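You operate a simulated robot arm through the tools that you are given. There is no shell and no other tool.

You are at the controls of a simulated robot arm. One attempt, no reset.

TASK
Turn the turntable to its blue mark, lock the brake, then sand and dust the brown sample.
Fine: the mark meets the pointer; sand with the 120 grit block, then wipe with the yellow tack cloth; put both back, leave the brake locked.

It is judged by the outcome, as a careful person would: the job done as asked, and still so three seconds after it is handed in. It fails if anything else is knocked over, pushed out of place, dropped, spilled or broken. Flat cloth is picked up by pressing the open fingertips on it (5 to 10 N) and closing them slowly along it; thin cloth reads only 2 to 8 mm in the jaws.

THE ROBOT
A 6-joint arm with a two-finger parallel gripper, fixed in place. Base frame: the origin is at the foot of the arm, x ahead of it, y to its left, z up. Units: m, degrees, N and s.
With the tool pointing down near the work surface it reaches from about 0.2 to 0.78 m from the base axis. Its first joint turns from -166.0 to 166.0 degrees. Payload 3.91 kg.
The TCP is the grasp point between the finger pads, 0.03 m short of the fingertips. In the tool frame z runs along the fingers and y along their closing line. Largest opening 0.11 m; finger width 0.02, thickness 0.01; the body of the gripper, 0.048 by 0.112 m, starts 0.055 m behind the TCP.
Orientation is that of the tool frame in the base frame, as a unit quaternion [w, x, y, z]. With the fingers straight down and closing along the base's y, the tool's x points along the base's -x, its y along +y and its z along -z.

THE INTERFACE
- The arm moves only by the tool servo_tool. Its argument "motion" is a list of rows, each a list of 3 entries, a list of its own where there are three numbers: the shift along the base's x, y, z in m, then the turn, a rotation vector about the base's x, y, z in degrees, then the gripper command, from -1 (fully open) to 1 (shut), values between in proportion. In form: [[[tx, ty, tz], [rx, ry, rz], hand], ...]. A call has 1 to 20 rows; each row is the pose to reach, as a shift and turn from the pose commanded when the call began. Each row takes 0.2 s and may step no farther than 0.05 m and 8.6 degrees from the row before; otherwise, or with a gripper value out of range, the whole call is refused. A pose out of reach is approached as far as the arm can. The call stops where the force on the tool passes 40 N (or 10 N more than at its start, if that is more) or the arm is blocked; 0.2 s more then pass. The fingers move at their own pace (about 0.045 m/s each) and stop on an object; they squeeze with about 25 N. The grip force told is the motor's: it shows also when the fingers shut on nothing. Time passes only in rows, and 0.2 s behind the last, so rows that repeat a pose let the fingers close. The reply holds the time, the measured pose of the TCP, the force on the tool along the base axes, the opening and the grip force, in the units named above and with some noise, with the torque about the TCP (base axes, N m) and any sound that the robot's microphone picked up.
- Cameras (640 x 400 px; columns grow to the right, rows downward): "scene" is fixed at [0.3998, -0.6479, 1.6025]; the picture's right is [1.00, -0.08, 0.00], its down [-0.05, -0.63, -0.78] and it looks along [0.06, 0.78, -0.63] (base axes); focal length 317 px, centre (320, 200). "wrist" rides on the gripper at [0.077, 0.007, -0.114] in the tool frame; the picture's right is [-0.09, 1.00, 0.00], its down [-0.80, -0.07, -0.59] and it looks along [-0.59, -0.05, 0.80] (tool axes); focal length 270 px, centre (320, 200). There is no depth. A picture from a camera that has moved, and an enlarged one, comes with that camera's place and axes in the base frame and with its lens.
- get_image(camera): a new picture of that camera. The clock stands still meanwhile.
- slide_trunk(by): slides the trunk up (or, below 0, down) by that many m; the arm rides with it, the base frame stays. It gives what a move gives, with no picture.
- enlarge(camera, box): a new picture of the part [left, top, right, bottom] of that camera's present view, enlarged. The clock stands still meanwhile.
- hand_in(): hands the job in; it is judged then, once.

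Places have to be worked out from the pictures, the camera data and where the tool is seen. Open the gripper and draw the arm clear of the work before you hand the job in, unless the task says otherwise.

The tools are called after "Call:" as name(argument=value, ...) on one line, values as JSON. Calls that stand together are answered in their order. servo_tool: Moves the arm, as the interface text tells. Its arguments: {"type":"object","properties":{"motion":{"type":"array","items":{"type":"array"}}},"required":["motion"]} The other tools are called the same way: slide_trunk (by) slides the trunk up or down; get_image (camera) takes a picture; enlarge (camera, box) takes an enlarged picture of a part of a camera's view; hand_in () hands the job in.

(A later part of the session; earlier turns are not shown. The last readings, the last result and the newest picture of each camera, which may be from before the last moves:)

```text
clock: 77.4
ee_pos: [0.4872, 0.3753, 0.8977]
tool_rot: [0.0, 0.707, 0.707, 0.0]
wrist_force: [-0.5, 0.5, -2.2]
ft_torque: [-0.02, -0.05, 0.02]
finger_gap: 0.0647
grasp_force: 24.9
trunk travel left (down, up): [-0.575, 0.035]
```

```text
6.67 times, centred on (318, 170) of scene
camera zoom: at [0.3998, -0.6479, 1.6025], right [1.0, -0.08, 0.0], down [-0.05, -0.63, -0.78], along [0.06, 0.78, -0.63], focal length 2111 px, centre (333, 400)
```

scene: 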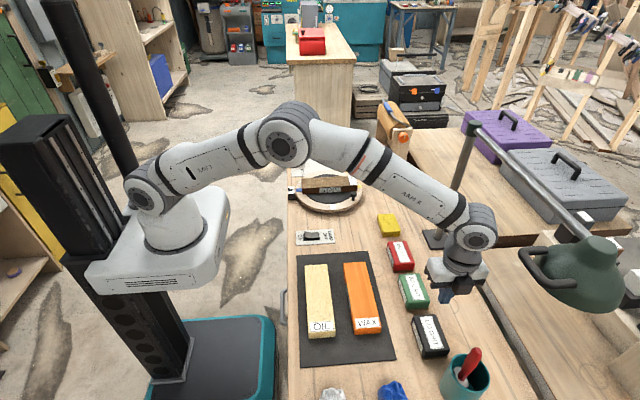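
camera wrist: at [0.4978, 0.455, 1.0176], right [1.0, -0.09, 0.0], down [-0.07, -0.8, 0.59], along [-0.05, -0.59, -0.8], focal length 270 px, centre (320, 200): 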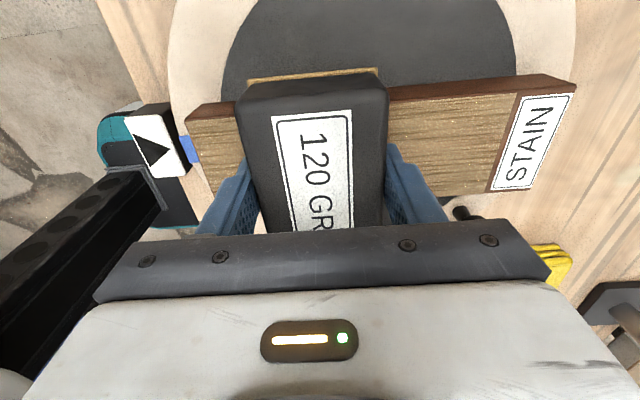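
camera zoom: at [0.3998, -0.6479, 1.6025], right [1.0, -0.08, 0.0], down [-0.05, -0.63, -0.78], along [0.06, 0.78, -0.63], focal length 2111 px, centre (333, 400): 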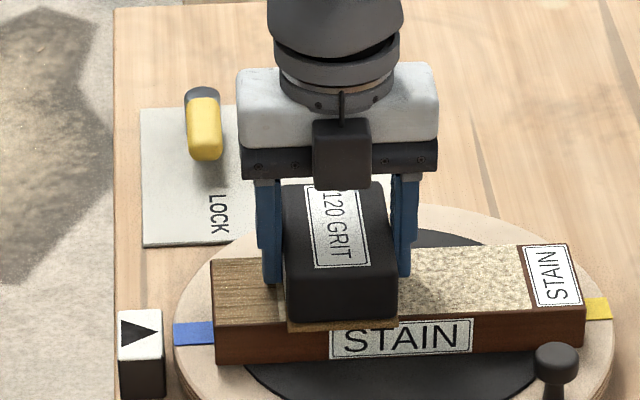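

Contact was just lost, so I'll lower 0.3 mm and continue to the −x end.

Call:
servo_tool(motion=[[[0, 0, -0.0003], [0, 0, 0], 1], [[-0.006, 0, -0.0004], [0, 0, 0], 1], [[-0.014, 0, -0.0004], [0, 0, 0], 1], [[-0.022, 0, -0.0004], [0, 0, 0], 1]])

Call:
enlarge(camera="scene", box=[270, 140, 366, 200])

```text
clock: 78.4
ee_pos: [0.4654, 0.3754, 0.8978]
tool_rot: [0.001, 0.707, 0.707, 0.0]
wrist_force: [-0.3, -0.5, -1.9]
ft_torque: [0.01, 0.0, -0.01]
finger_gap: 0.0646
grasp_force: 25.5
trunk travel left (down, up): [-0.575, 0.035]
```

```text
6.67 times, centred on (318, 170) of scene
camera zoom: at [0.3998, -0.6479, 1.6025], right [1.0, -0.08, 0.0], down [-0.05, -0.63, -0.78], along [0.06, 0.78, -0.63], focal length 2111 px, centre (333, 400)
```

zoom: 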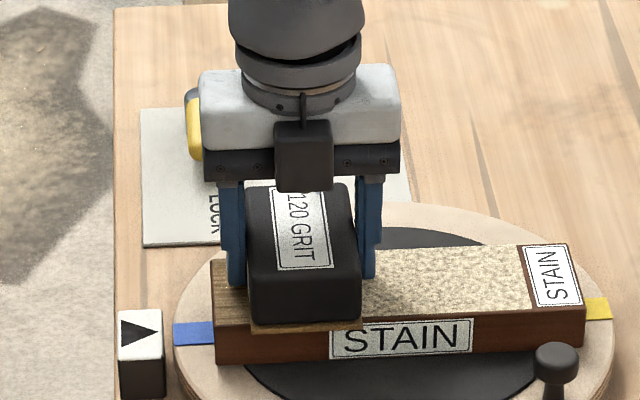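

Still no contact here. I'll lower in small steps until there's a light press.

Call:
servo_tool(motion=[[[0, 0, -0.0004], [0, 0, 0], 1], [[0, 0, -0.0007], [0, 0, 0], 1], [[0, 0, -0.0007], [0, 0, 0], 1]])

```text
clock: 79.2
ee_pos: [0.4649, 0.3766, 0.8978]
tool_rot: [0.0, 0.707, 0.707, 0.001]
wrist_force: [1.5, -1.1, 3.0]
ft_torque: [-0.09, 0.02, -0.01]
finger_gap: 0.0647
grasp_force: 24.9
trunk travel left (down, up): [-0.575, 0.035]
```

Now it's about 4.3 N net. I'll stroke to the −x end and back a little.

Call:
servo_tool(motion=[[[-0.006, 0, 0.0001], [0, 0, 0], 1], [[-0.013, 0, 0.0001], [0, 0, 0], 1], [[-0.02, 0, 0.0001], [0, 0, 0], 1]])

Call:
enlarge(camera="scene", box=[270, 140, 366, 200])

```text
clock: 80.0
ee_pos: [0.4456, 0.3761, 0.8976]
tool_rot: [0.0, 0.707, 0.707, 0.001]
wrist_force: [5.9, 0.9, 9.9]
ft_torque: [-0.14, 0.08, 0.1]
finger_gap: 0.0645
grasp_force: 24.7
trunk travel left (down, up): [-0.575, 0.035]
```

```text
6.67 times, centred on (318, 170) of scene
camera zoom: at [0.3998, -0.6479, 1.6025], right [1.0, -0.08, 0.0], down [-0.05, -0.63, -0.78], along [0.06, 0.78, -0.63], focal length 2111 px, centre (333, 400)
```

zoom: 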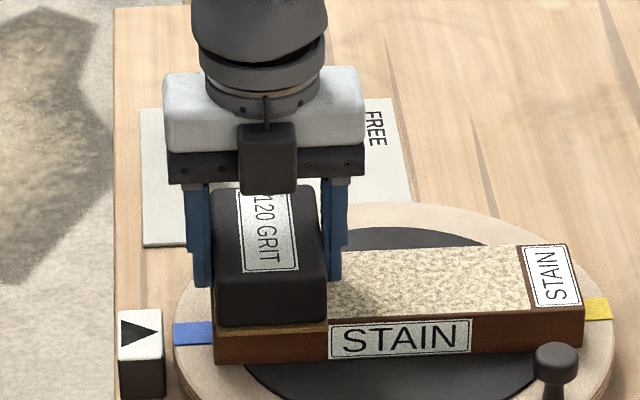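

The press self-energised to about 11 N on −x, but the sample hardly moved. Now I'll stroke back +x, where the force relaxes.

Call:
servo_tool(motion=[[[0.002, 0, 0.0003], [0, 0, 0], 1], [[0.008, 0, 0.0003], [0, 0, 0], 1], [[0.016, 0, 0.0002], [0, 0, 0], 1], [[0.024, 0, 0.0002], [0, 0, 0], 1], [[0.032, 0, 0.0002], [0, 0, 0], 1]])

Call:
enlarge(camera="scene", box=[270, 140, 366, 200])

```text
clock: 81.2
ee_pos: [0.4762, 0.3781, 0.8976]
tool_rot: [0.0, 0.707, 0.708, 0.001]
wrist_force: [-4.5, -0.7, 7.8]
ft_torque: [0.05, 0.21, 0.01]
finger_gap: 0.0645
grasp_force: 25.2
trunk travel left (down, up): [-0.575, 0.035]
```

```text
6.67 times, centred on (318, 170) of scene
camera zoom: at [0.3998, -0.6479, 1.6025], right [1.0, -0.08, 0.0], down [-0.05, -0.63, -0.78], along [0.06, 0.78, -0.63], focal length 2111 px, centre (333, 400)
```

zoom: 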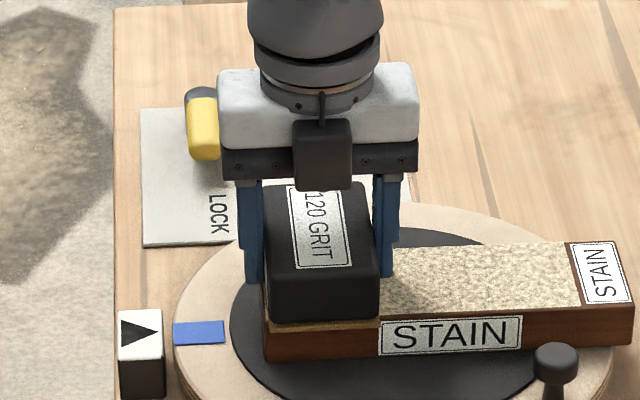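

At about 9 N the sample stuck and moved +30 mm with the block. I'll drag it straight back −x by the same amount at a similar press, then stay below about 5 N from here on.

Call:
servo_tool(motion=[[[-0.002, 0, -0.0002], [0, 0, 0], 1], [[-0.008, 0, -0.0003], [0, 0, 0], 1], [[-0.016, 0, -0.0003], [0, 0, 0], 1], [[-0.024, 0, -0.0003], [0, 0, 0], 1], [[-0.032, 0, -0.0003], [0, 0, 0], 1]])

Call:
enlarge(camera="scene", box=[270, 140, 366, 200])

```text
clock: 82.4
ee_pos: [0.445, 0.3777, 0.8967]
tool_rot: [0.0, 0.707, 0.707, 0.001]
wrist_force: [5.6, 1.1, 12.5]
ft_torque: [-0.04, -0.33, 0.11]
finger_gap: 0.0643
grasp_force: 25.2
trunk travel left (down, up): [-0.575, 0.035]
```

```text
6.67 times, centred on (318, 170) of scene
camera zoom: at [0.3998, -0.6479, 1.6025], right [1.0, -0.08, 0.0], down [-0.05, -0.63, -0.78], along [0.06, 0.78, -0.63], focal length 2111 px, centre (333, 400)
```

zoom: 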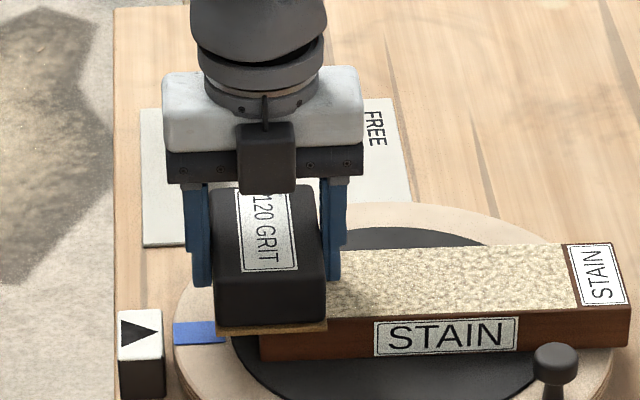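

This time the block slid over the sample, which stays about 27 mm off in +x. I'll lift off and inspect the sanding and the position.

Call:
servo_tool(motion=[[[0, 0, 0.0005], [0, 0, 0], 1], [[0, 0, 0.0015], [0, 0, 0], 1], [[0, 0, 0.004], [0, 0, 0], 1], [[0, 0, 0.02], [0, 0, 0], 1], [[-0.03, 0, 0.05], [0, 0, 0], 1], [[-0.07, 0, 0.07], [0, 0, 0], 1], [[-0.1, 0, 0.08], [0, 0, 0], 1]])

Call:
enlarge(camera="scene", box=[286, 150, 382, 210])

Call:
get_image(camera="wrist")

```text
clock: 84.0
ee_pos: [0.346, 0.3741, 0.9757]
tool_rot: [0.0, 0.707, 0.707, 0.0]
wrist_force: [0.1, 0.0, -2.2]
ft_torque: [0.04, 0.02, 0.01]
finger_gap: 0.0648
grasp_force: 25.0
trunk travel left (down, up): [-0.575, 0.035]
```

```text
6.67 times, centred on (334, 180) of scene
camera zoom: at [0.3998, -0.6479, 1.6025], right [1.0, -0.08, 0.0], down [-0.05, -0.63, -0.78], along [0.06, 0.78, -0.63], focal length 2111 px, centre (227, 333)
```

zoom: 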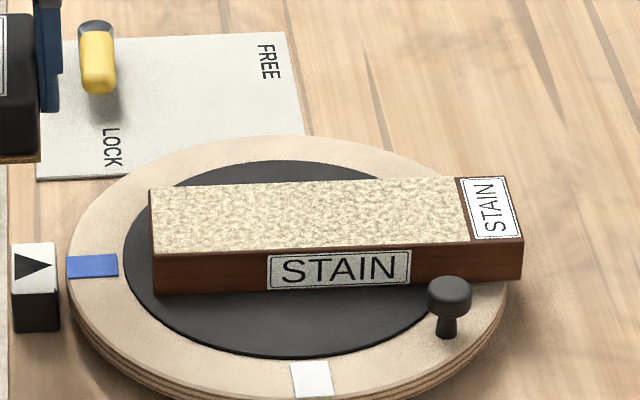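

```text
taken
camera wrist: at [0.3528, 0.4526, 1.0899], right [1.0, -0.09, 0.0], down [-0.07, -0.8, 0.59], along [-0.05, -0.59, -0.8], focal length 270 px, centre (320, 200)
```

wrist: 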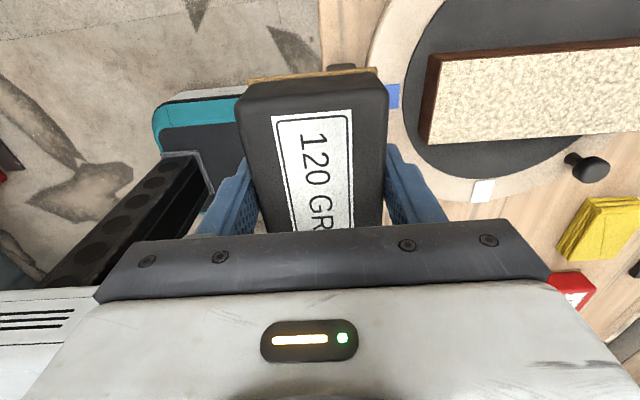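

The whole wood face up to the label now looks uniformly sanded and dusty. I'll zoom in to check that it's even.

Call:
enlarge(camera="scene", box=[306, 168, 370, 208])

Call:
enlarge(camera="wrist", box=[400, 20, 640, 170])

```text
10.00 times, centred on (338, 188) of scene
camera zoom: at [0.3998, -0.6479, 1.6025], right [1.0, -0.08, 0.0], down [-0.05, -0.63, -0.78], along [0.06, 0.78, -0.63], focal length 3166 px, centre (140, 320)
```

zoom: 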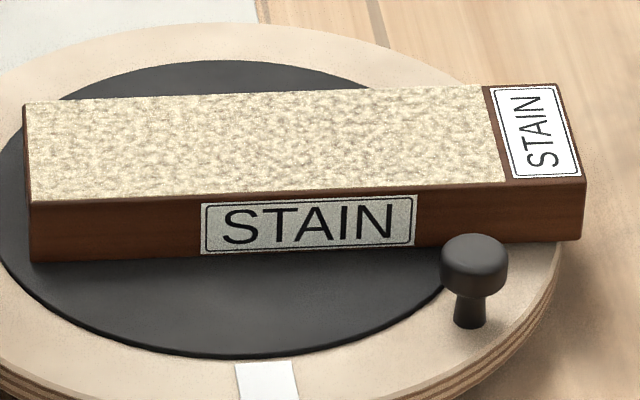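

```text
2.67 times, centred on (520, 95) of wrist
camera zoom: at [0.3528, 0.4526, 1.0899], right [1.0, -0.09, 0.0], down [-0.07, -0.8, 0.59], along [-0.05, -0.59, -0.8], focal length 721 px, centre (-213, 480)
```

zoom: 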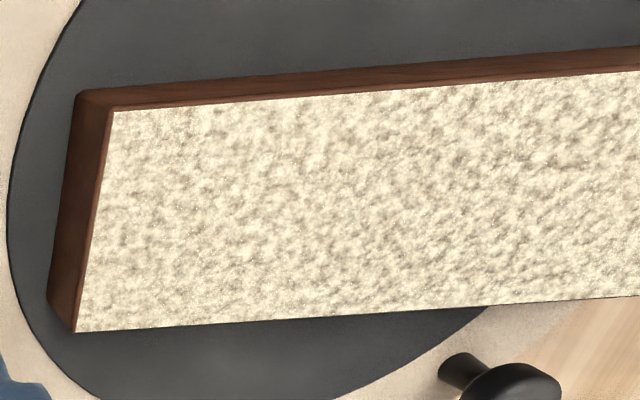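

The sanding looks complete and even. The sample can be nudged back later with closed fingers, which is within easier reach. I'll take the 120 grit block back to its place first.

Call:
servo_tool(motion=[[[0.01, -0.017, 0.01], [0, 0, 0], 1], [[0.03, -0.051, 0.02], [0, 0, 0], 1], [[0.052, -0.089, 0.0215], [0, 0, 0], 1], [[0.075, -0.1285, 0.0215], [0, 0, 0], 1], [[0.098, -0.168, 0.0215], [0, 0, 0], 1], [[0.121, -0.2075, 0.0215], [0, 0, 0], 1], [[0.144, -0.247, 0.0215], [0, 0, 0], 1], [[0.167, -0.2865, 0.0215], [0, 0, 0], 1], [[0.19, -0.326, 0.0215], [0, 0, 0], 1], [[0.213, -0.3655, 0.0215], [0, 0, 0], 1], [[0.236, -0.405, 0.0215], [0, 0, 0], 1], [[0.259, -0.4445, 0.0215], [0, 0, 0], 1], [[0.282, -0.484, 0.0215], [0, 0, 0], 1], [[0.305, -0.5235, 0.0215], [0, 0, 0], 1], [[0.328, -0.563, 0.0215], [0, 0, 0], 1], [[0.348, -0.598, 0.0215], [0, 0, 0], 1], [[0.363, -0.623, 0.0215], [0, 0, 0], 1], [[0.37, -0.635, 0.0215], [0, 0, 0], 1], [[0.37, -0.635, 0.0215], [0, 0, 0], 1]])

Call:
get_image(camera="wrist")

Call:
get_image(camera="scene")

```text
clock: 88.0
ee_pos: [0.7148, -0.2587, 0.9982]
tool_rot: [0.0, 0.707, 0.708, 0.0]
wrist_force: [-0.1, -0.2, -1.0]
ft_torque: [-0.01, 0.05, 0.0]
finger_gap: 0.0648
grasp_force: 25.2
trunk travel left (down, up): [-0.575, 0.035]
```

```text
taken
camera wrist: at [0.7228, -0.1795, 1.1123], right [1.0, -0.09, 0.0], down [-0.07, -0.8, 0.59], along [-0.05, -0.59, -0.8], focal length 270 px, centre (320, 200)
```

wrist: 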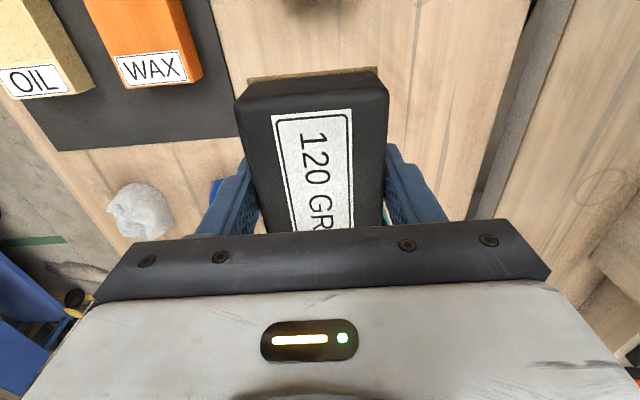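

```text
taken
```

scene: 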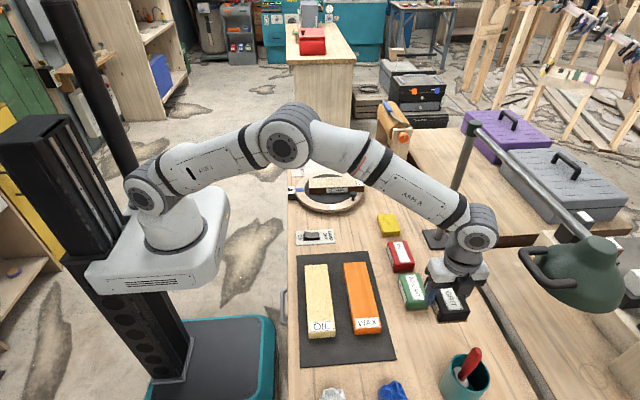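

The view matches the one when I lifted it, so it's directly over its original spot. I'll lower to just above the bench.

Call:
servo_tool(motion=[[[0, 0, -0.03], [0, 0, 0], 1], [[0, 0, -0.07], [0, 0, 0], 1], [[0, 0, -0.11], [0, 0, 0], 1], [[0, 0, -0.14], [0, 0, 0], 1], [[0, 0, -0.155], [0, 0, 0], 1], [[0, 0, -0.162], [0, 0, 0], 1], [[0, 0, -0.1645], [0, 0, 0], 1], [[0, 0, -0.1645], [0, 0, 0], 1]])

```text
clock: 89.8
ee_pos: [0.717, -0.2597, 0.8335]
tool_rot: [0.001, 0.707, 0.708, 0.0]
wrist_force: [0.6, -0.3, -1.5]
ft_torque: [-0.02, 0.03, 0.02]
finger_gap: 0.0649
grasp_force: 25.1
trunk travel left (down, up): [-0.575, 0.035]
```

Not touching yet. I'll lower in 0.7 mm steps until contact.

Call:
servo_tool(motion=[[[0, 0, -0.0007], [0, 0, 0], 1], [[0, 0, -0.0014], [0, 0, 0], 1], [[0, 0, -0.0014], [0, 0, 0], 1]])

```text
clock: 90.6
ee_pos: [0.716, -0.2592, 0.8318]
tool_rot: [0.001, 0.707, 0.707, 0.0]
wrist_force: [0.6, -0.4, -2.1]
ft_torque: [0.03, -0.03, -0.01]
finger_gap: 0.0648
grasp_force: 25.7
trunk travel left (down, up): [-0.575, 0.035]
```

Call:
servo_tool(motion=[[[0, 0, -0.0006], [0, 0, 0], 1], [[0, 0, -0.0012], [0, 0, 0], 1], [[0, 0, -0.0012], [0, 0, 0], 1]])

```text
clock: 91.4
ee_pos: [0.7142, -0.259, 0.8328]
tool_rot: [0.0, 0.707, 0.707, 0.001]
wrist_force: [1.3, -0.1, 6.4]
ft_torque: [0.41, 0.22, 0.0]
finger_gap: 0.0649
grasp_force: 24.9
trunk travel left (down, up): [-0.575, 0.035]
```

The block is resting on the bench. I'll release it slowly and lift straight up.

Call:
servo_tool(motion=[[[0, 0, 0.0005], [0, 0, 0], 1], [[0, 0, 0.0005], [0, 0, 0], -0.25], [[0, 0, 0.0005], [0, 0, 0], -0.4], [[0, 0, 0.0005], [0, 0, 0], -0.7], [[0, 0, 0.0005], [0, 0, 0], -1], [[0, 0, 0.0005], [0, 0, 0], -1], [[0, 0, 0.0005], [0, 0, 0], -1], [[0, 0, 0.01], [0, 0, 0], -1], [[0, 0, 0.04], [0, 0, 0], -1], [[0, 0, 0.08], [0, 0, 0], -1], [[0, 0, 0.12], [0, 0, 0], -1], [[0, 0, 0.15], [0, 0, 0], -1]])

Call:
get_image(camera="wrist")

Call:
enlarge(camera="scene", box=[400, 300, 496, 360])

```text
clock: 94.0
ee_pos: [0.7166, -0.2589, 0.9796]
tool_rot: [0.0, 0.708, 0.707, 0.001]
wrist_force: [-0.1, 0.3, 0.5]
ft_torque: [0.01, 0.0, 0.0]
finger_gap: 0.1103
grasp_force: 0.1
trunk travel left (down, up): [-0.575, 0.035]
```

```text
taken
camera wrist: at [0.7236, -0.1801, 1.0944], right [1.0, -0.09, 0.0], down [-0.07, -0.8, 0.59], along [-0.05, -0.59, -0.8], focal length 270 px, centre (320, 200)
```

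wrist: 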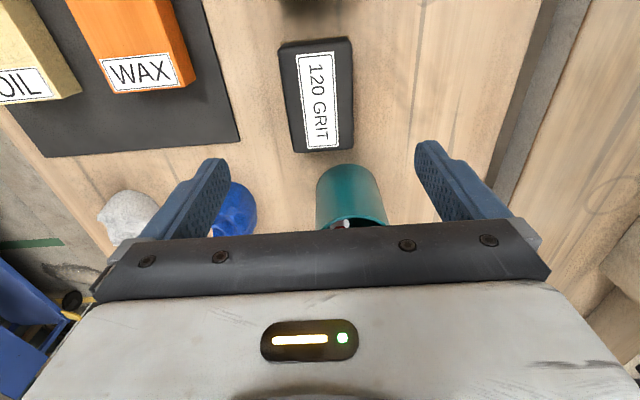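

```text
6.67 times, centred on (448, 330) of scene
camera zoom: at [0.3998, -0.6479, 1.6025], right [1.0, -0.08, 0.0], down [-0.05, -0.63, -0.78], along [0.06, 0.78, -0.63], focal length 2111 px, centre (-533, -667)
```

zoom: 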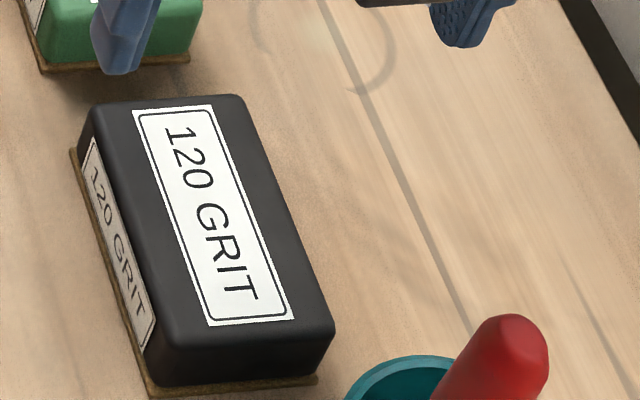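

The block is back exactly where it was. Now the yellow tack cloth at about (0.712, 0.161): I'll move above it, opened along x.

Call:
servo_tool(motion=[[[0, 0.02, 0.01], [0, 0, 0], -1], [[0, 0.06, 0.01], [0, 0, 0], -1], [[0, 0.105, 0.01], [0, 0, 0], -1], [[-0.001, 0.15, 0.01], [0, 0, 0], -1], [[-0.001, 0.195, 0.01], [0, 0, 0], -1], [[-0.002, 0.24, 0.01], [0, 0, 0], -1], [[-0.002, 0.285, 0.01], [0, 0, 0], -1], [[-0.003, 0.33, 0.01], [0, 0, 0], -1], [[-0.003, 0.37, 0.005], [0, 0, 0], -1], [[-0.003, 0.405, -0.005], [0, 0, 0], -1], [[-0.003, 0.4195, -0.02], [0, 0, 0], -1], [[-0.003, 0.4195, -0.03], [0, 0, 0], -1], [[-0.003, 0.4195, -0.03], [0, 0, 0], -1]])

Call:
get_image(camera="wrist")

Call:
enlarge(camera="scene", box=[350, 195, 446, 255])

```text
clock: 96.8
ee_pos: [0.7127, 0.1609, 0.9496]
tool_rot: [0.0, 0.707, 0.707, 0.001]
wrist_force: [0.3, 0.5, 0.0]
ft_torque: [-0.03, 0.0, -0.01]
finger_gap: 0.11
grasp_force: 0.0
trunk travel left (down, up): [-0.575, 0.035]
```

```text
taken
camera wrist: at [0.7194, 0.24, 1.0638], right [1.0, -0.09, 0.0], down [-0.07, -0.8, 0.59], along [-0.05, -0.59, -0.8], focal length 270 px, centre (320, 200)
```

wrist: 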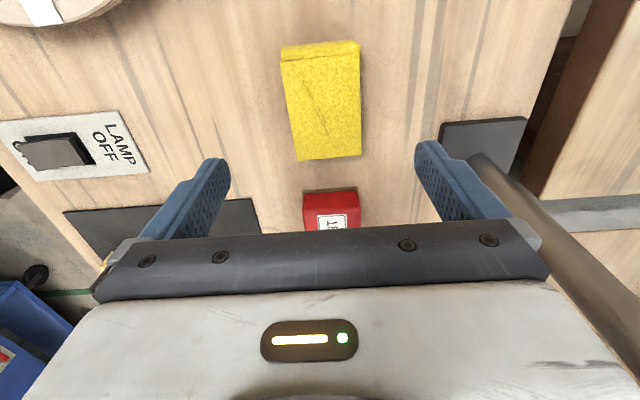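

```text
6.67 times, centred on (398, 225) of scene
camera zoom: at [0.3998, -0.6479, 1.6025], right [1.0, -0.08, 0.0], down [-0.05, -0.63, -0.78], along [0.06, 0.78, -0.63], focal length 2111 px, centre (-200, 33)
```

zoom: 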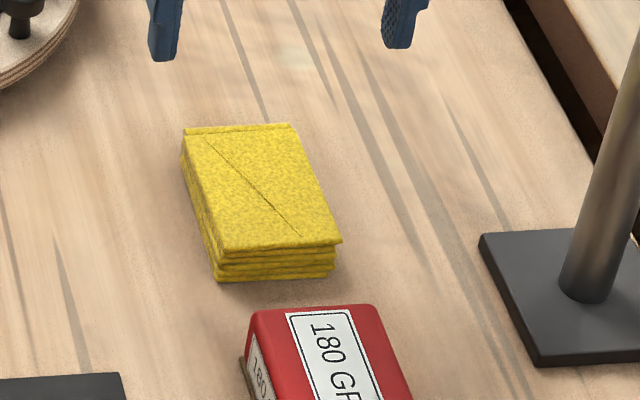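

The cloth is a folded pad centred at about (0.715, 0.160), 64 mm wide and about 23 mm thick. I'll lower with the fingers outside its sides, tips about 2 mm above the bench.

Call:
servo_tool(motion=[[[0.003, -0.001, -0.03], [0, 0, 0], -1], [[0.003, -0.001, -0.065], [0, 0, 0], -1], [[0.003, -0.001, -0.095], [0, 0, 0], -1], [[0.003, -0.001, -0.109], [0, 0, 0], -1], [[0.003, -0.001, -0.115], [0, 0, 0], -1], [[0.003, -0.001, -0.118], [0, 0, 0], -1], [[0.003, -0.001, -0.118], [0, 0, 0], -1]])

Call:
get_image(camera="wrist")

Call:
enlarge(camera="scene", box=[350, 195, 446, 255])

```text
clock: 98.4
ee_pos: [0.7145, 0.1599, 0.8327]
tool_rot: [0.0, 0.707, 0.707, 0.0]
wrist_force: [-0.6, 0.0, 0.7]
ft_torque: [-0.01, 0.0, 0.0]
finger_gap: 0.1099
grasp_force: 0.0
trunk travel left (down, up): [-0.575, 0.035]
```

```text
taken
camera wrist: at [0.7224, 0.2384, 0.9476], right [1.0, -0.09, 0.0], down [-0.07, -0.8, 0.59], along [-0.05, -0.59, -0.8], focal length 270 px, centre (320, 200)
```

wrist: 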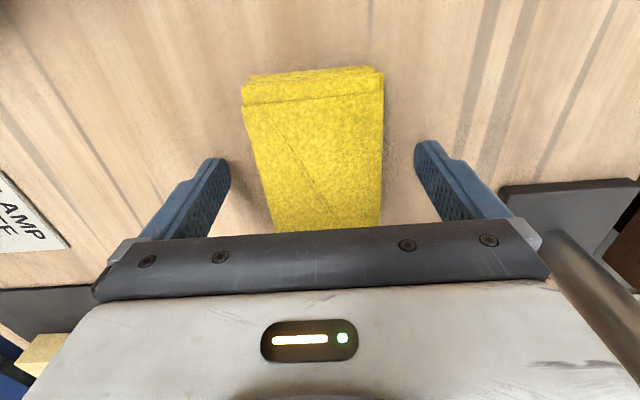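

```text
6.67 times, centred on (398, 225) of scene
camera zoom: at [0.3998, -0.6479, 1.6025], right [1.0, -0.08, 0.0], down [-0.05, -0.63, -0.78], along [0.06, 0.78, -0.63], focal length 2111 px, centre (-200, 33)
```

zoom: 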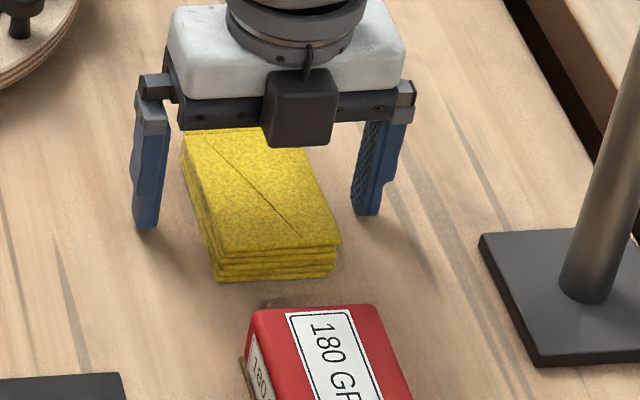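

The pad is centred between the fingers. I'll close slowly on its sides.

Call:
servo_tool(motion=[[[0, 0, 0], [0, 0, 0], -0.7], [[0, 0, 0], [0, 0, 0], -0.4], [[0, 0, 0], [0, 0, 0], -0.2], [[0, 0, 0], [0, 0, 0], -0.1], [[0, 0, 0], [0, 0, 0], 0.0], [[0, 0, 0], [0, 0, 0], 0.2], [[0, 0, 0], [0, 0, 0], 0.5], [[0, 0, 0], [0, 0, 0], 1], [[0, 0, 0], [0, 0, 0], 1], [[0, 0, 0], [0, 0, 0], 1]])

Call:
get_image(camera="wrist")

Call:
enlarge(camera="scene", box=[350, 195, 446, 255])

```text
clock: 100.6
ee_pos: [0.7139, 0.1599, 0.8333]
tool_rot: [-0.001, 0.707, 0.707, 0.0]
wrist_force: [-0.1, -0.1, -0.9]
ft_torque: [-0.02, 0.02, -0.03]
finger_gap: 0.0639
grasp_force: 25.3
trunk travel left (down, up): [-0.575, 0.035]
```

```text
taken
camera wrist: at [0.7224, 0.2384, 0.9475], right [1.0, -0.09, 0.0], down [-0.07, -0.8, 0.59], along [-0.05, -0.59, -0.8], focal length 270 px, centre (320, 200)
```

wrist: 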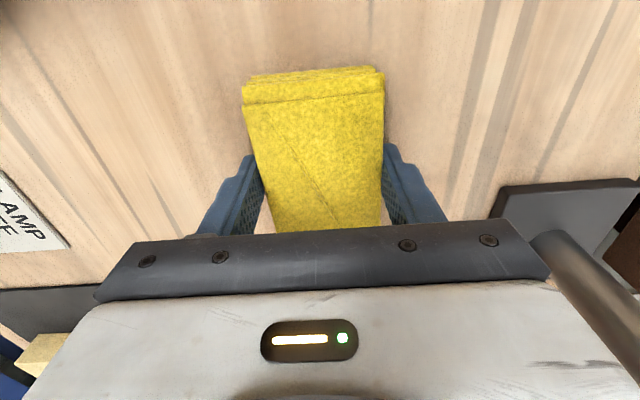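

```text
6.67 times, centred on (398, 225) of scene
camera zoom: at [0.3998, -0.6479, 1.6025], right [1.0, -0.08, 0.0], down [-0.05, -0.63, -0.78], along [0.06, 0.78, -0.63], focal length 2111 px, centre (-200, 33)
```

zoom: 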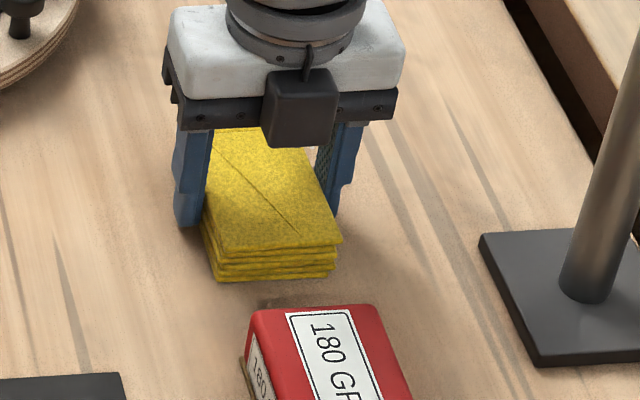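

The pad is gripped firmly at 64 mm. I'll lift slowly by 6 mm and check.

Call:
servo_tool(motion=[[[0, 0, 0.001], [0, 0, 0], 1], [[0, 0, 0.002], [0, 0, 0], 1], [[0, 0, 0.004], [0, 0, 0], 1], [[0, 0, 0.006], [0, 0, 0], 1]])

Call:
get_image(camera="wrist")

Call:
enlarge(camera="scene", box=[350, 195, 446, 255])

```text
clock: 101.6
ee_pos: [0.7145, 0.1611, 0.8378]
tool_rot: [0.0, 0.707, 0.707, 0.0]
wrist_force: [0.1, -0.9, -0.9]
ft_torque: [0.0, 0.02, -0.01]
finger_gap: 0.0641
grasp_force: 24.9
trunk travel left (down, up): [-0.575, 0.035]
```

```text
taken
camera wrist: at [0.722, 0.2386, 0.9531], right [1.0, -0.09, 0.0], down [-0.07, -0.8, 0.59], along [-0.05, -0.59, -0.8], focal length 270 px, centre (320, 200)
```

wrist: 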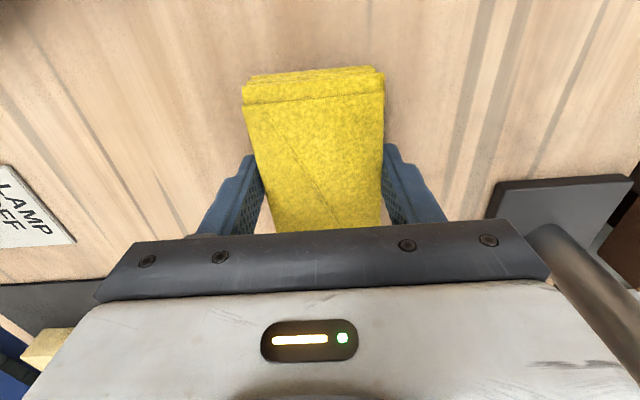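

```text
6.67 times, centred on (398, 225) of scene
camera zoom: at [0.3998, -0.6479, 1.6025], right [1.0, -0.08, 0.0], down [-0.05, -0.63, -0.78], along [0.06, 0.78, -0.63], focal length 2111 px, centre (-200, 33)
```

zoom: 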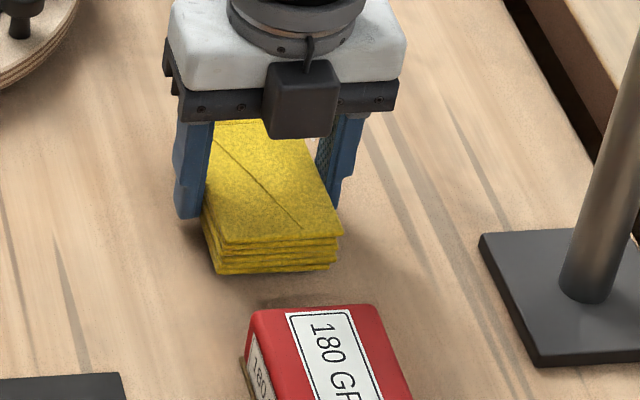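

The cloth comes along. I'll lift it higher and carry it over the sample, which is centred at about (0.55, 0.377).

Call:
servo_tool(motion=[[[0, 0, 0.008], [0, 0, 0], 1], [[0, 0, 0.02], [0, 0, 0], 1], [[0, 0, 0.04], [0, 0, 0], 1], [[0, 0, 0.07], [0, 0, 0], 1], [[0, 0, 0.105], [0, 0, 0], 1], [[0, 0, 0.13], [0, 0, 0], 1], [[-0.01, 0.015, 0.14], [0, 0, 0], 1], [[-0.03, 0.042, 0.14], [0, 0, 0], 1], [[-0.055, 0.077, 0.14], [0, 0, 0], 1], [[-0.08, 0.112, 0.14], [0, 0, 0], 1], [[-0.105, 0.147, 0.14], [0, 0, 0], 1], [[-0.13, 0.182, 0.14], [0, 0, 0], 1], [[-0.148, 0.207, 0.14], [0, 0, 0], 1], [[-0.155, 0.216, 0.13], [0, 0, 0], 1], [[-0.155, 0.216, 0.11], [0, 0, 0], 1], [[-0.155, 0.216, 0.11], [0, 0, 0], 1]])

Call:
get_image(camera="wrist")

Call:
enlarge(camera="scene", box=[286, 140, 382, 200])

```text
clock: 105.0
ee_pos: [0.5592, 0.3767, 0.9488]
tool_rot: [0.0, 0.707, 0.707, 0.0]
wrist_force: [-0.3, 0.9, -0.6]
ft_torque: [-0.01, -0.05, 0.02]
finger_gap: 0.064
grasp_force: 24.9
trunk travel left (down, up): [-0.575, 0.035]
```

```text
taken
camera wrist: at [0.566, 0.4544, 1.0631], right [1.0, -0.09, 0.0], down [-0.07, -0.8, 0.59], along [-0.05, -0.59, -0.8], focal length 270 px, centre (320, 200)
```

wrist: 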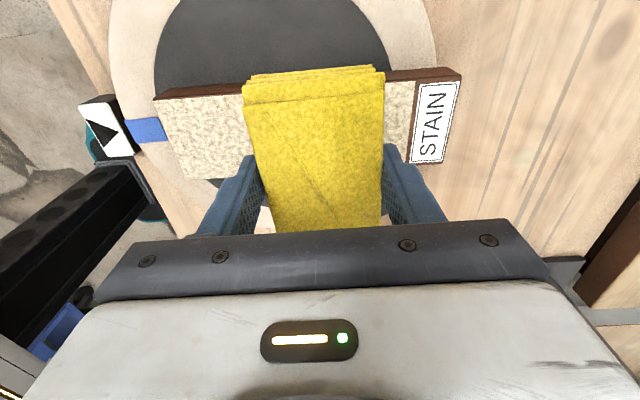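

```text
6.67 times, centred on (334, 170) of scene
camera zoom: at [0.3998, -0.6479, 1.6025], right [1.0, -0.08, 0.0], down [-0.05, -0.63, -0.78], along [0.06, 0.78, -0.63], focal length 2111 px, centre (227, 400)
```

zoom: 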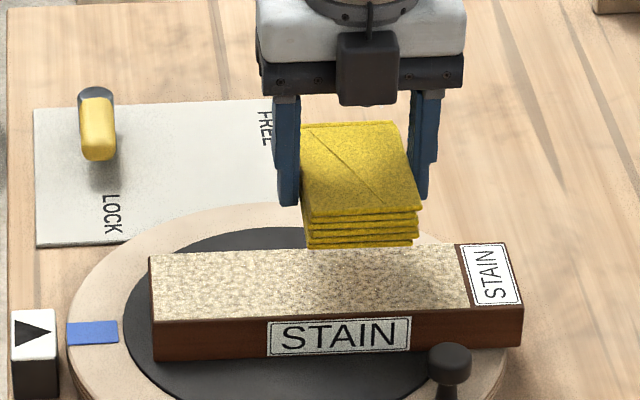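

I'm hovering over the dusty face, which spans x 0.445–0.629. I'll start near the label end and lower gently to light contact, then wipe in −x, the direction the sample should drift if it moves at all.

Call:
servo_tool(motion=[[[0.015, -0.001, -0.01], [0, 0, 0], 1], [[0.03, -0.001, -0.025], [0, 0, 0], 1], [[0.04, -0.001, -0.038], [0, 0, 0], 1], [[0.04, -0.001, -0.046], [0, 0, 0], 1], [[0.04, -0.001, -0.0495], [0, 0, 0], 1], [[0.04, -0.001, -0.051], [0, 0, 0], 1], [[0.04, -0.001, -0.051], [0, 0, 0], 1]])

```text
clock: 106.6
ee_pos: [0.6006, 0.3761, 0.8983]
tool_rot: [0.0, 0.707, 0.707, 0.001]
wrist_force: [0.2, 1.0, 3.1]
ft_torque: [0.01, 0.09, -0.06]
finger_gap: 0.0639
grasp_force: 24.3
trunk travel left (down, up): [-0.575, 0.035]
```

Light contact at about 4 N net. I'll wipe −x in a short segment and check.

Call:
servo_tool(motion=[[[-0.006, 0, 0], [0, 0, 0], 1], [[-0.014, 0, 0], [0, 0, 0], 1], [[-0.022, 0, 0], [0, 0, 0], 1], [[-0.03, 0, 0], [0, 0, 0], 1]])

Call:
enlarge(camera="scene", box=[286, 140, 382, 200])

```text
clock: 107.6
ee_pos: [0.5718, 0.3736, 0.8985]
tool_rot: [0.002, 0.707, 0.707, 0.001]
wrist_force: [3.4, -0.5, 11.0]
ft_torque: [-0.07, -0.02, 0.02]
finger_gap: 0.0639
grasp_force: 25.2
trunk travel left (down, up): [-0.575, 0.035]
```

```text
6.67 times, centred on (334, 170) of scene
camera zoom: at [0.3998, -0.6479, 1.6025], right [1.0, -0.08, 0.0], down [-0.05, -0.63, -0.78], along [0.06, 0.78, -0.63], focal length 2111 px, centre (227, 400)
```

zoom: 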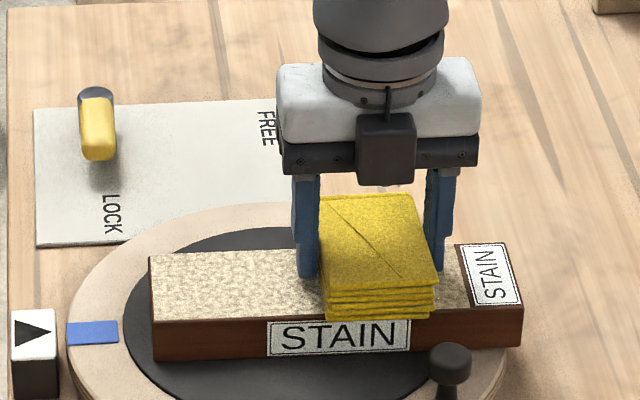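

The cloth slides without moving the sample (friction only 3.4 N at 12 N press). I'll continue −x along the face.

Call:
servo_tool(motion=[[[-0.008, 0, 0.0002], [0, 0, 0], 1], [[-0.016, 0, 0.0002], [0, 0, 0], 1], [[-0.024, 0, 0.0002], [0, 0, 0], 1], [[-0.032, 0, 0.0002], [0, 0, 0], 1], [[-0.04, 0, 0.0002], [0, 0, 0], 1], [[-0.048, 0, 0.0002], [0, 0, 0], 1]])

Call:
enlarge(camera="scene", box=[286, 140, 382, 200])

```text
clock: 109.0
ee_pos: [0.5219, 0.3741, 0.8979]
tool_rot: [0.0, 0.706, 0.708, -0.002]
wrist_force: [-0.9, 0.3, 2.4]
ft_torque: [0.08, -0.12, -0.02]
finger_gap: 0.0641
grasp_force: 25.3
trunk travel left (down, up): [-0.575, 0.035]
```

```text
6.67 times, centred on (334, 170) of scene
camera zoom: at [0.3998, -0.6479, 1.6025], right [1.0, -0.08, 0.0], down [-0.05, -0.63, -0.78], along [0.06, 0.78, -0.63], focal length 2111 px, centre (227, 400)
```

zoom: 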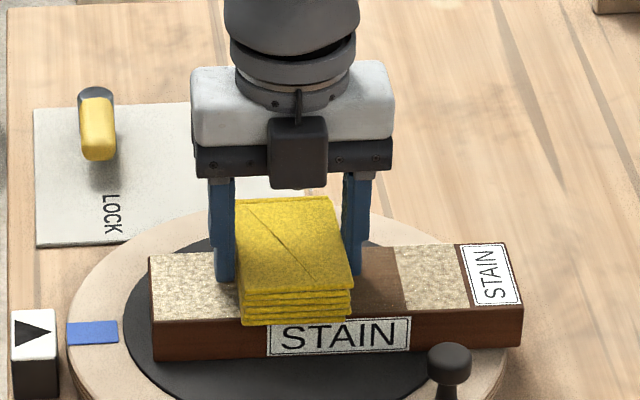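

The dust is being cleared, with dark clean wood appearing. The cells near the label still need more passes. I'll continue −x to the end.

Call:
servo_tool(motion=[[[-0.008, 0, -0.0002], [0, 0, 0], 1], [[-0.016, 0, -0.0002], [0, 0, 0], 1], [[-0.024, 0, -0.0002], [0, 0, 0], 1], [[-0.032, 0, -0.0002], [0, 0, 0], 1], [[-0.04, 0, -0.0002], [0, 0, 0], 1], [[-0.046, 0, -0.0002], [0, 0, 0], 1]])

Call:
enlarge(camera="scene", box=[286, 140, 382, 200])

```text
clock: 110.4
ee_pos: [0.4757, 0.3759, 0.8983]
tool_rot: [-0.001, 0.707, 0.708, 0.0]
wrist_force: [2.8, 1.1, 6.9]
ft_torque: [0.04, 0.02, 0.05]
finger_gap: 0.064
grasp_force: 24.5
trunk travel left (down, up): [-0.575, 0.035]
```

```text
6.67 times, centred on (334, 170) of scene
camera zoom: at [0.3998, -0.6479, 1.6025], right [1.0, -0.08, 0.0], down [-0.05, -0.63, -0.78], along [0.06, 0.78, -0.63], focal length 2111 px, centre (227, 400)
```

zoom: 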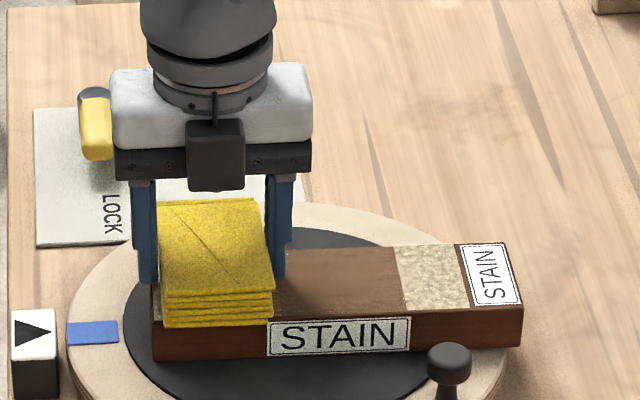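

Nearly all of it is clean; the leftmost edge and the cell next to the label remain. I'll go slightly past the left end, then stroke back +x.

Call:
servo_tool(motion=[[[-0.006, 0, 0], [0, 0, 0], 1], [[-0.013, 0, 0], [0, 0, 0], 1], [[-0.006, 0, 0], [0, 0, 0], 1], [[0.002, 0, 0], [0, 0, 0], 1], [[0.01, 0, 0], [0, 0, 0], 1], [[0.018, 0, 0], [0, 0, 0], 1], [[0.026, 0, 0], [0, 0, 0], 1]])

Call:
enlarge(camera="scene", box=[286, 140, 382, 200])

```text
clock: 112.0
ee_pos: [0.5021, 0.3763, 0.8989]
tool_rot: [-0.001, 0.707, 0.707, 0.001]
wrist_force: [-4.9, -1.0, 9.1]
ft_torque: [-0.01, 0.23, -0.02]
finger_gap: 0.064
grasp_force: 25.1
trunk travel left (down, up): [-0.575, 0.035]
```

```text
6.67 times, centred on (334, 170) of scene
camera zoom: at [0.3998, -0.6479, 1.6025], right [1.0, -0.08, 0.0], down [-0.05, -0.63, -0.78], along [0.06, 0.78, -0.63], focal length 2111 px, centre (227, 400)
```

zoom: 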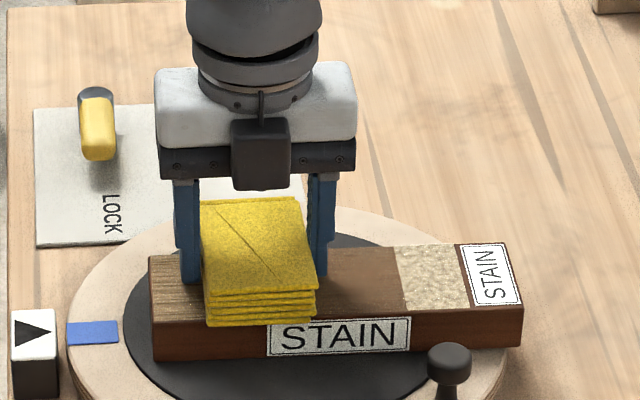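

I'll zoom in to judge the left end cell and the cell by the label.

Call:
enlarge(camera="scene", box=[304, 170, 352, 200])

Call:
get_image(camera="wrist")

```text
13.33 times, centred on (328, 185) of scene
camera zoom: at [0.3998, -0.6479, 1.6025], right [1.0, -0.08, 0.0], down [-0.05, -0.63, -0.78], along [0.06, 0.78, -0.63], focal length 4221 px, centre (213, 400)
```

zoom: 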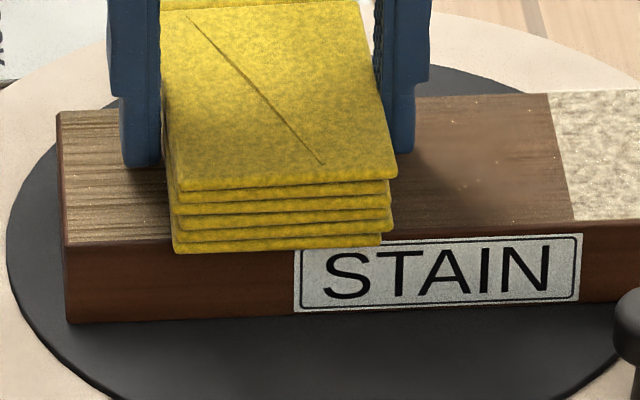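

```text
taken
camera wrist: at [0.5083, 0.4537, 1.0122], right [1.0, -0.09, 0.0], down [-0.07, -0.8, 0.59], along [-0.05, -0.59, -0.8], focal length 270 px, centre (320, 200)
```

wrist: 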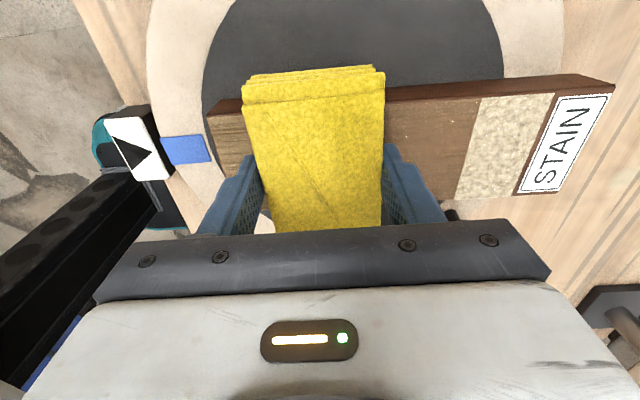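

The cleared wood shows uneven sanding: the middle is smooth, but the left end cell still shows rough grain. I'll finish wiping toward the label to reveal the whole face before deciding on more sanding.

Call:
servo_tool(motion=[[[0.008, 0, 0.0001], [0, 0, 0], 1], [[0.016, 0, 0.0001], [0, 0, 0], 1], [[0.026, 0, 0.0001], [0, 0, 0], 1], [[0.036, 0, 0.0001], [0, 0, 0], 1], [[0.046, 0, 0.0001], [0, 0, 0], 1], [[0.056, 0, 0.0001], [0, 0, 0], 1]])

Call:
enlarge(camera="scene", box=[286, 140, 382, 200])

```text
clock: 113.4
ee_pos: [0.5577, 0.3739, 0.899]
tool_rot: [-0.001, 0.707, 0.707, 0.0]
wrist_force: [0.4, -0.4, -1.0]
ft_torque: [-0.01, 0.0, -0.02]
finger_gap: 0.0638
grasp_force: 25.0
trunk travel left (down, up): [-0.575, 0.035]
```

```text
6.67 times, centred on (334, 170) of scene
camera zoom: at [0.3998, -0.6479, 1.6025], right [1.0, -0.08, 0.0], down [-0.05, -0.63, -0.78], along [0.06, 0.78, -0.63], focal length 2111 px, centre (227, 400)
```

zoom: 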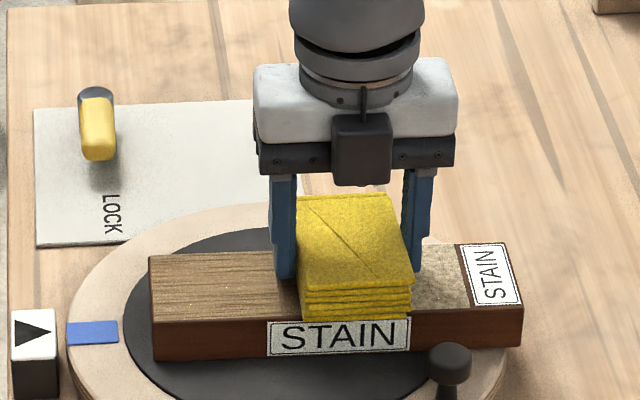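

Contact was lost on that segment. I'll zoom in on the exposed wood to compare the cells.

Call:
enlarge(camera="scene", box=[304, 170, 368, 200])

Call:
enlarge(camera="wrist", box=[140, 70, 300, 200])

```text
10.00 times, centred on (336, 185) of scene
camera zoom: at [0.3998, -0.6479, 1.6025], right [1.0, -0.08, 0.0], down [-0.05, -0.63, -0.78], along [0.06, 0.78, -0.63], focal length 3166 px, centre (160, 350)
```

zoom: 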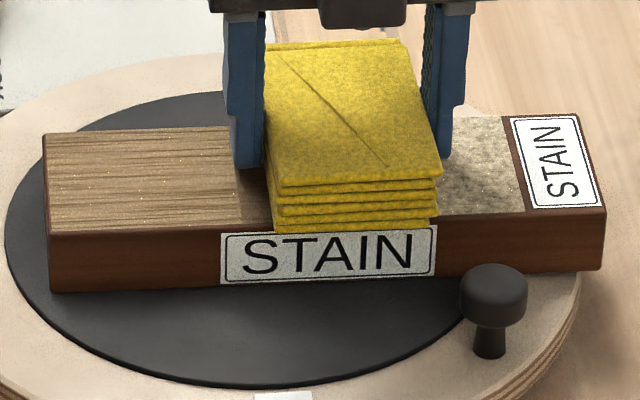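

```text
3.08 times, centred on (220, 135) of wrist
camera zoom: at [0.5647, 0.4534, 1.0123], right [1.0, -0.09, 0.0], down [-0.07, -0.8, 0.6], along [-0.05, -0.59, -0.8], focal length 832 px, centre (628, 400)
```

zoom: 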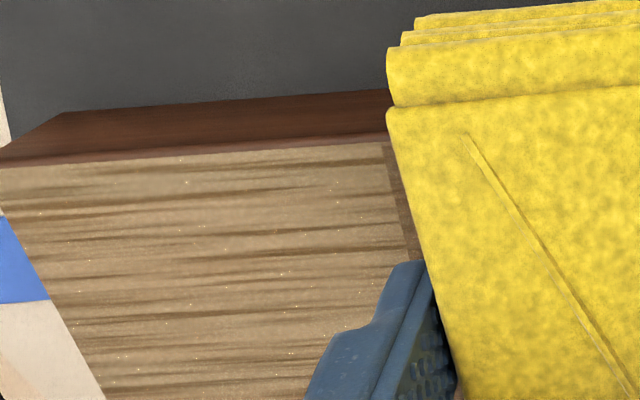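

The shadows make this ambiguous, so I'll lift the cloth well away and look at the sample unobstructed.

Call:
servo_tool(motion=[[[0, 0, 0.01], [0, 0, 0], 1], [[0, 0, 0.04], [0, 0, 0], 1], [[0, 0.03, 0.07], [0, 0, 0], 1], [[-0.02, 0.07, 0.09], [0, 0, 0], 1], [[-0.04, 0.11, 0.1], [0, 0, 0], 1], [[-0.06, 0.15, 0.1], [0, 0, 0], 1], [[-0.08, 0.19, 0.1], [0, 0, 0], 1]])

Call:
enlarge(camera="scene", box=[304, 170, 368, 210])

Call:
get_image(camera="wrist")

```text
clock: 115.0
ee_pos: [0.4763, 0.5646, 1.0019]
tool_rot: [0.001, 0.706, 0.708, -0.001]
wrist_force: [-0.1, 0.6, -0.8]
ft_torque: [-0.05, 0.0, 0.02]
finger_gap: 0.0642
grasp_force: 24.9
trunk travel left (down, up): [-0.575, 0.035]
```

```text
10.00 times, centred on (336, 190) of scene
camera zoom: at [0.3998, -0.6479, 1.6025], right [1.0, -0.08, 0.0], down [-0.05, -0.63, -0.78], along [0.06, 0.78, -0.63], focal length 3166 px, centre (160, 300)
```

zoom: 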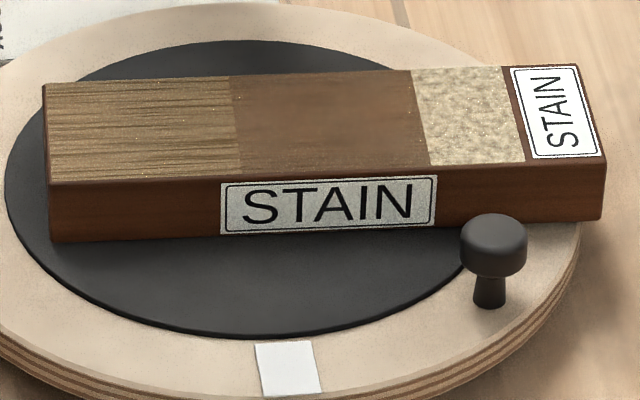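

```text
taken
camera wrist: at [0.4834, 0.644, 1.1165], right [1.0, -0.09, 0.0], down [-0.07, -0.8, 0.6], along [-0.05, -0.59, -0.8], focal length 270 px, centre (320, 200)
```

wrist: 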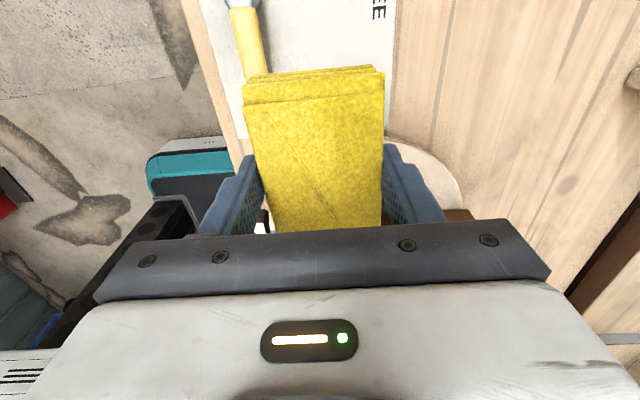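

With a clear view, the middle third is smooth and clean, the left third still shows rough grain so needs more sanding, and the cell by the label is still dusty. I'll wipe the label end too, to see its sanding state before fetching the block again.

Call:
servo_tool(motion=[[[0.025, -0.04, 0], [0, 0, 0], 1], [[0.05, -0.08, 0], [0, 0, 0], 1], [[0.075, -0.12, 0], [0, 0, 0], 1], [[0.1, -0.155, -0.01], [0, 0, 0], 1], [[0.118, -0.18, -0.035], [0, 0, 0], 1], [[0.1218, -0.19, -0.065], [0, 0, 0], 1], [[0.1218, -0.19, -0.09], [0, 0, 0], 1], [[0.1218, -0.19, -0.098], [0, 0, 0], 1], [[0.1218, -0.19, -0.1004], [0, 0, 0], 1], [[0.1218, -0.19, -0.1004], [0, 0, 0], 1]])

```text
clock: 117.2
ee_pos: [0.6006, 0.3737, 0.8989]
tool_rot: [0.0, 0.707, 0.707, 0.0]
wrist_force: [0.3, -1.6, 4.8]
ft_torque: [-0.08, 0.06, 0.06]
finger_gap: 0.0639
grasp_force: 24.7
trunk travel left (down, up): [-0.575, 0.035]
```

Light contact, about 5.6 N net. I'll wipe back and forth over the label end.

Call:
servo_tool(motion=[[[0.007, 0, 0], [0, 0, 0], 1], [[0.014, 0, 0], [0, 0, 0], 1], [[0.021, 0, 0], [0, 0, 0], 1], [[0.013, 0, 0], [0, 0, 0], 1], [[0.005, 0, 0], [0, 0, 0], 1], [[-0.003, 0, 0], [0, 0, 0], 1], [[-0.011, 0, 0], [0, 0, 0], 1], [[-0.019, 0, 0], [0, 0, 0], 1], [[-0.027, 0, 0], [0, 0, 0], 1], [[-0.035, 0, 0], [0, 0, 0], 1]])

Call:
enlarge(camera="scene", box=[304, 150, 384, 200])

```text
clock: 119.4
ee_pos: [0.5635, 0.3746, 0.8991]
tool_rot: [0.0, 0.707, 0.707, -0.001]
wrist_force: [1.9, 0.4, 7.4]
ft_torque: [0.05, -0.12, 0.02]
finger_gap: 0.0643
grasp_force: 24.3
trunk travel left (down, up): [-0.575, 0.035]
```

```text
8.00 times, centred on (344, 175) of scene
camera zoom: at [0.3998, -0.6479, 1.6025], right [1.0, -0.08, 0.0], down [-0.05, -0.63, -0.78], along [0.06, 0.78, -0.63], focal length 2533 px, centre (128, 400)
```

zoom: 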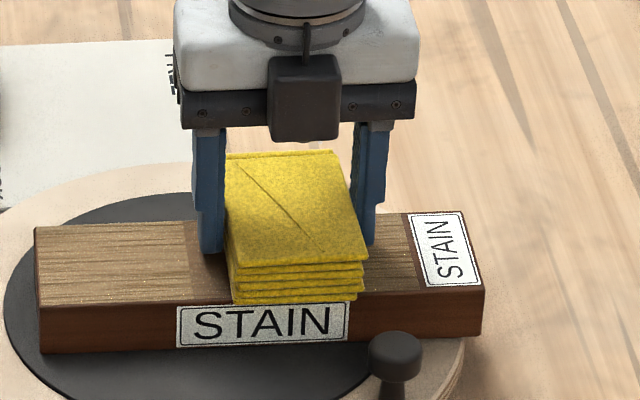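

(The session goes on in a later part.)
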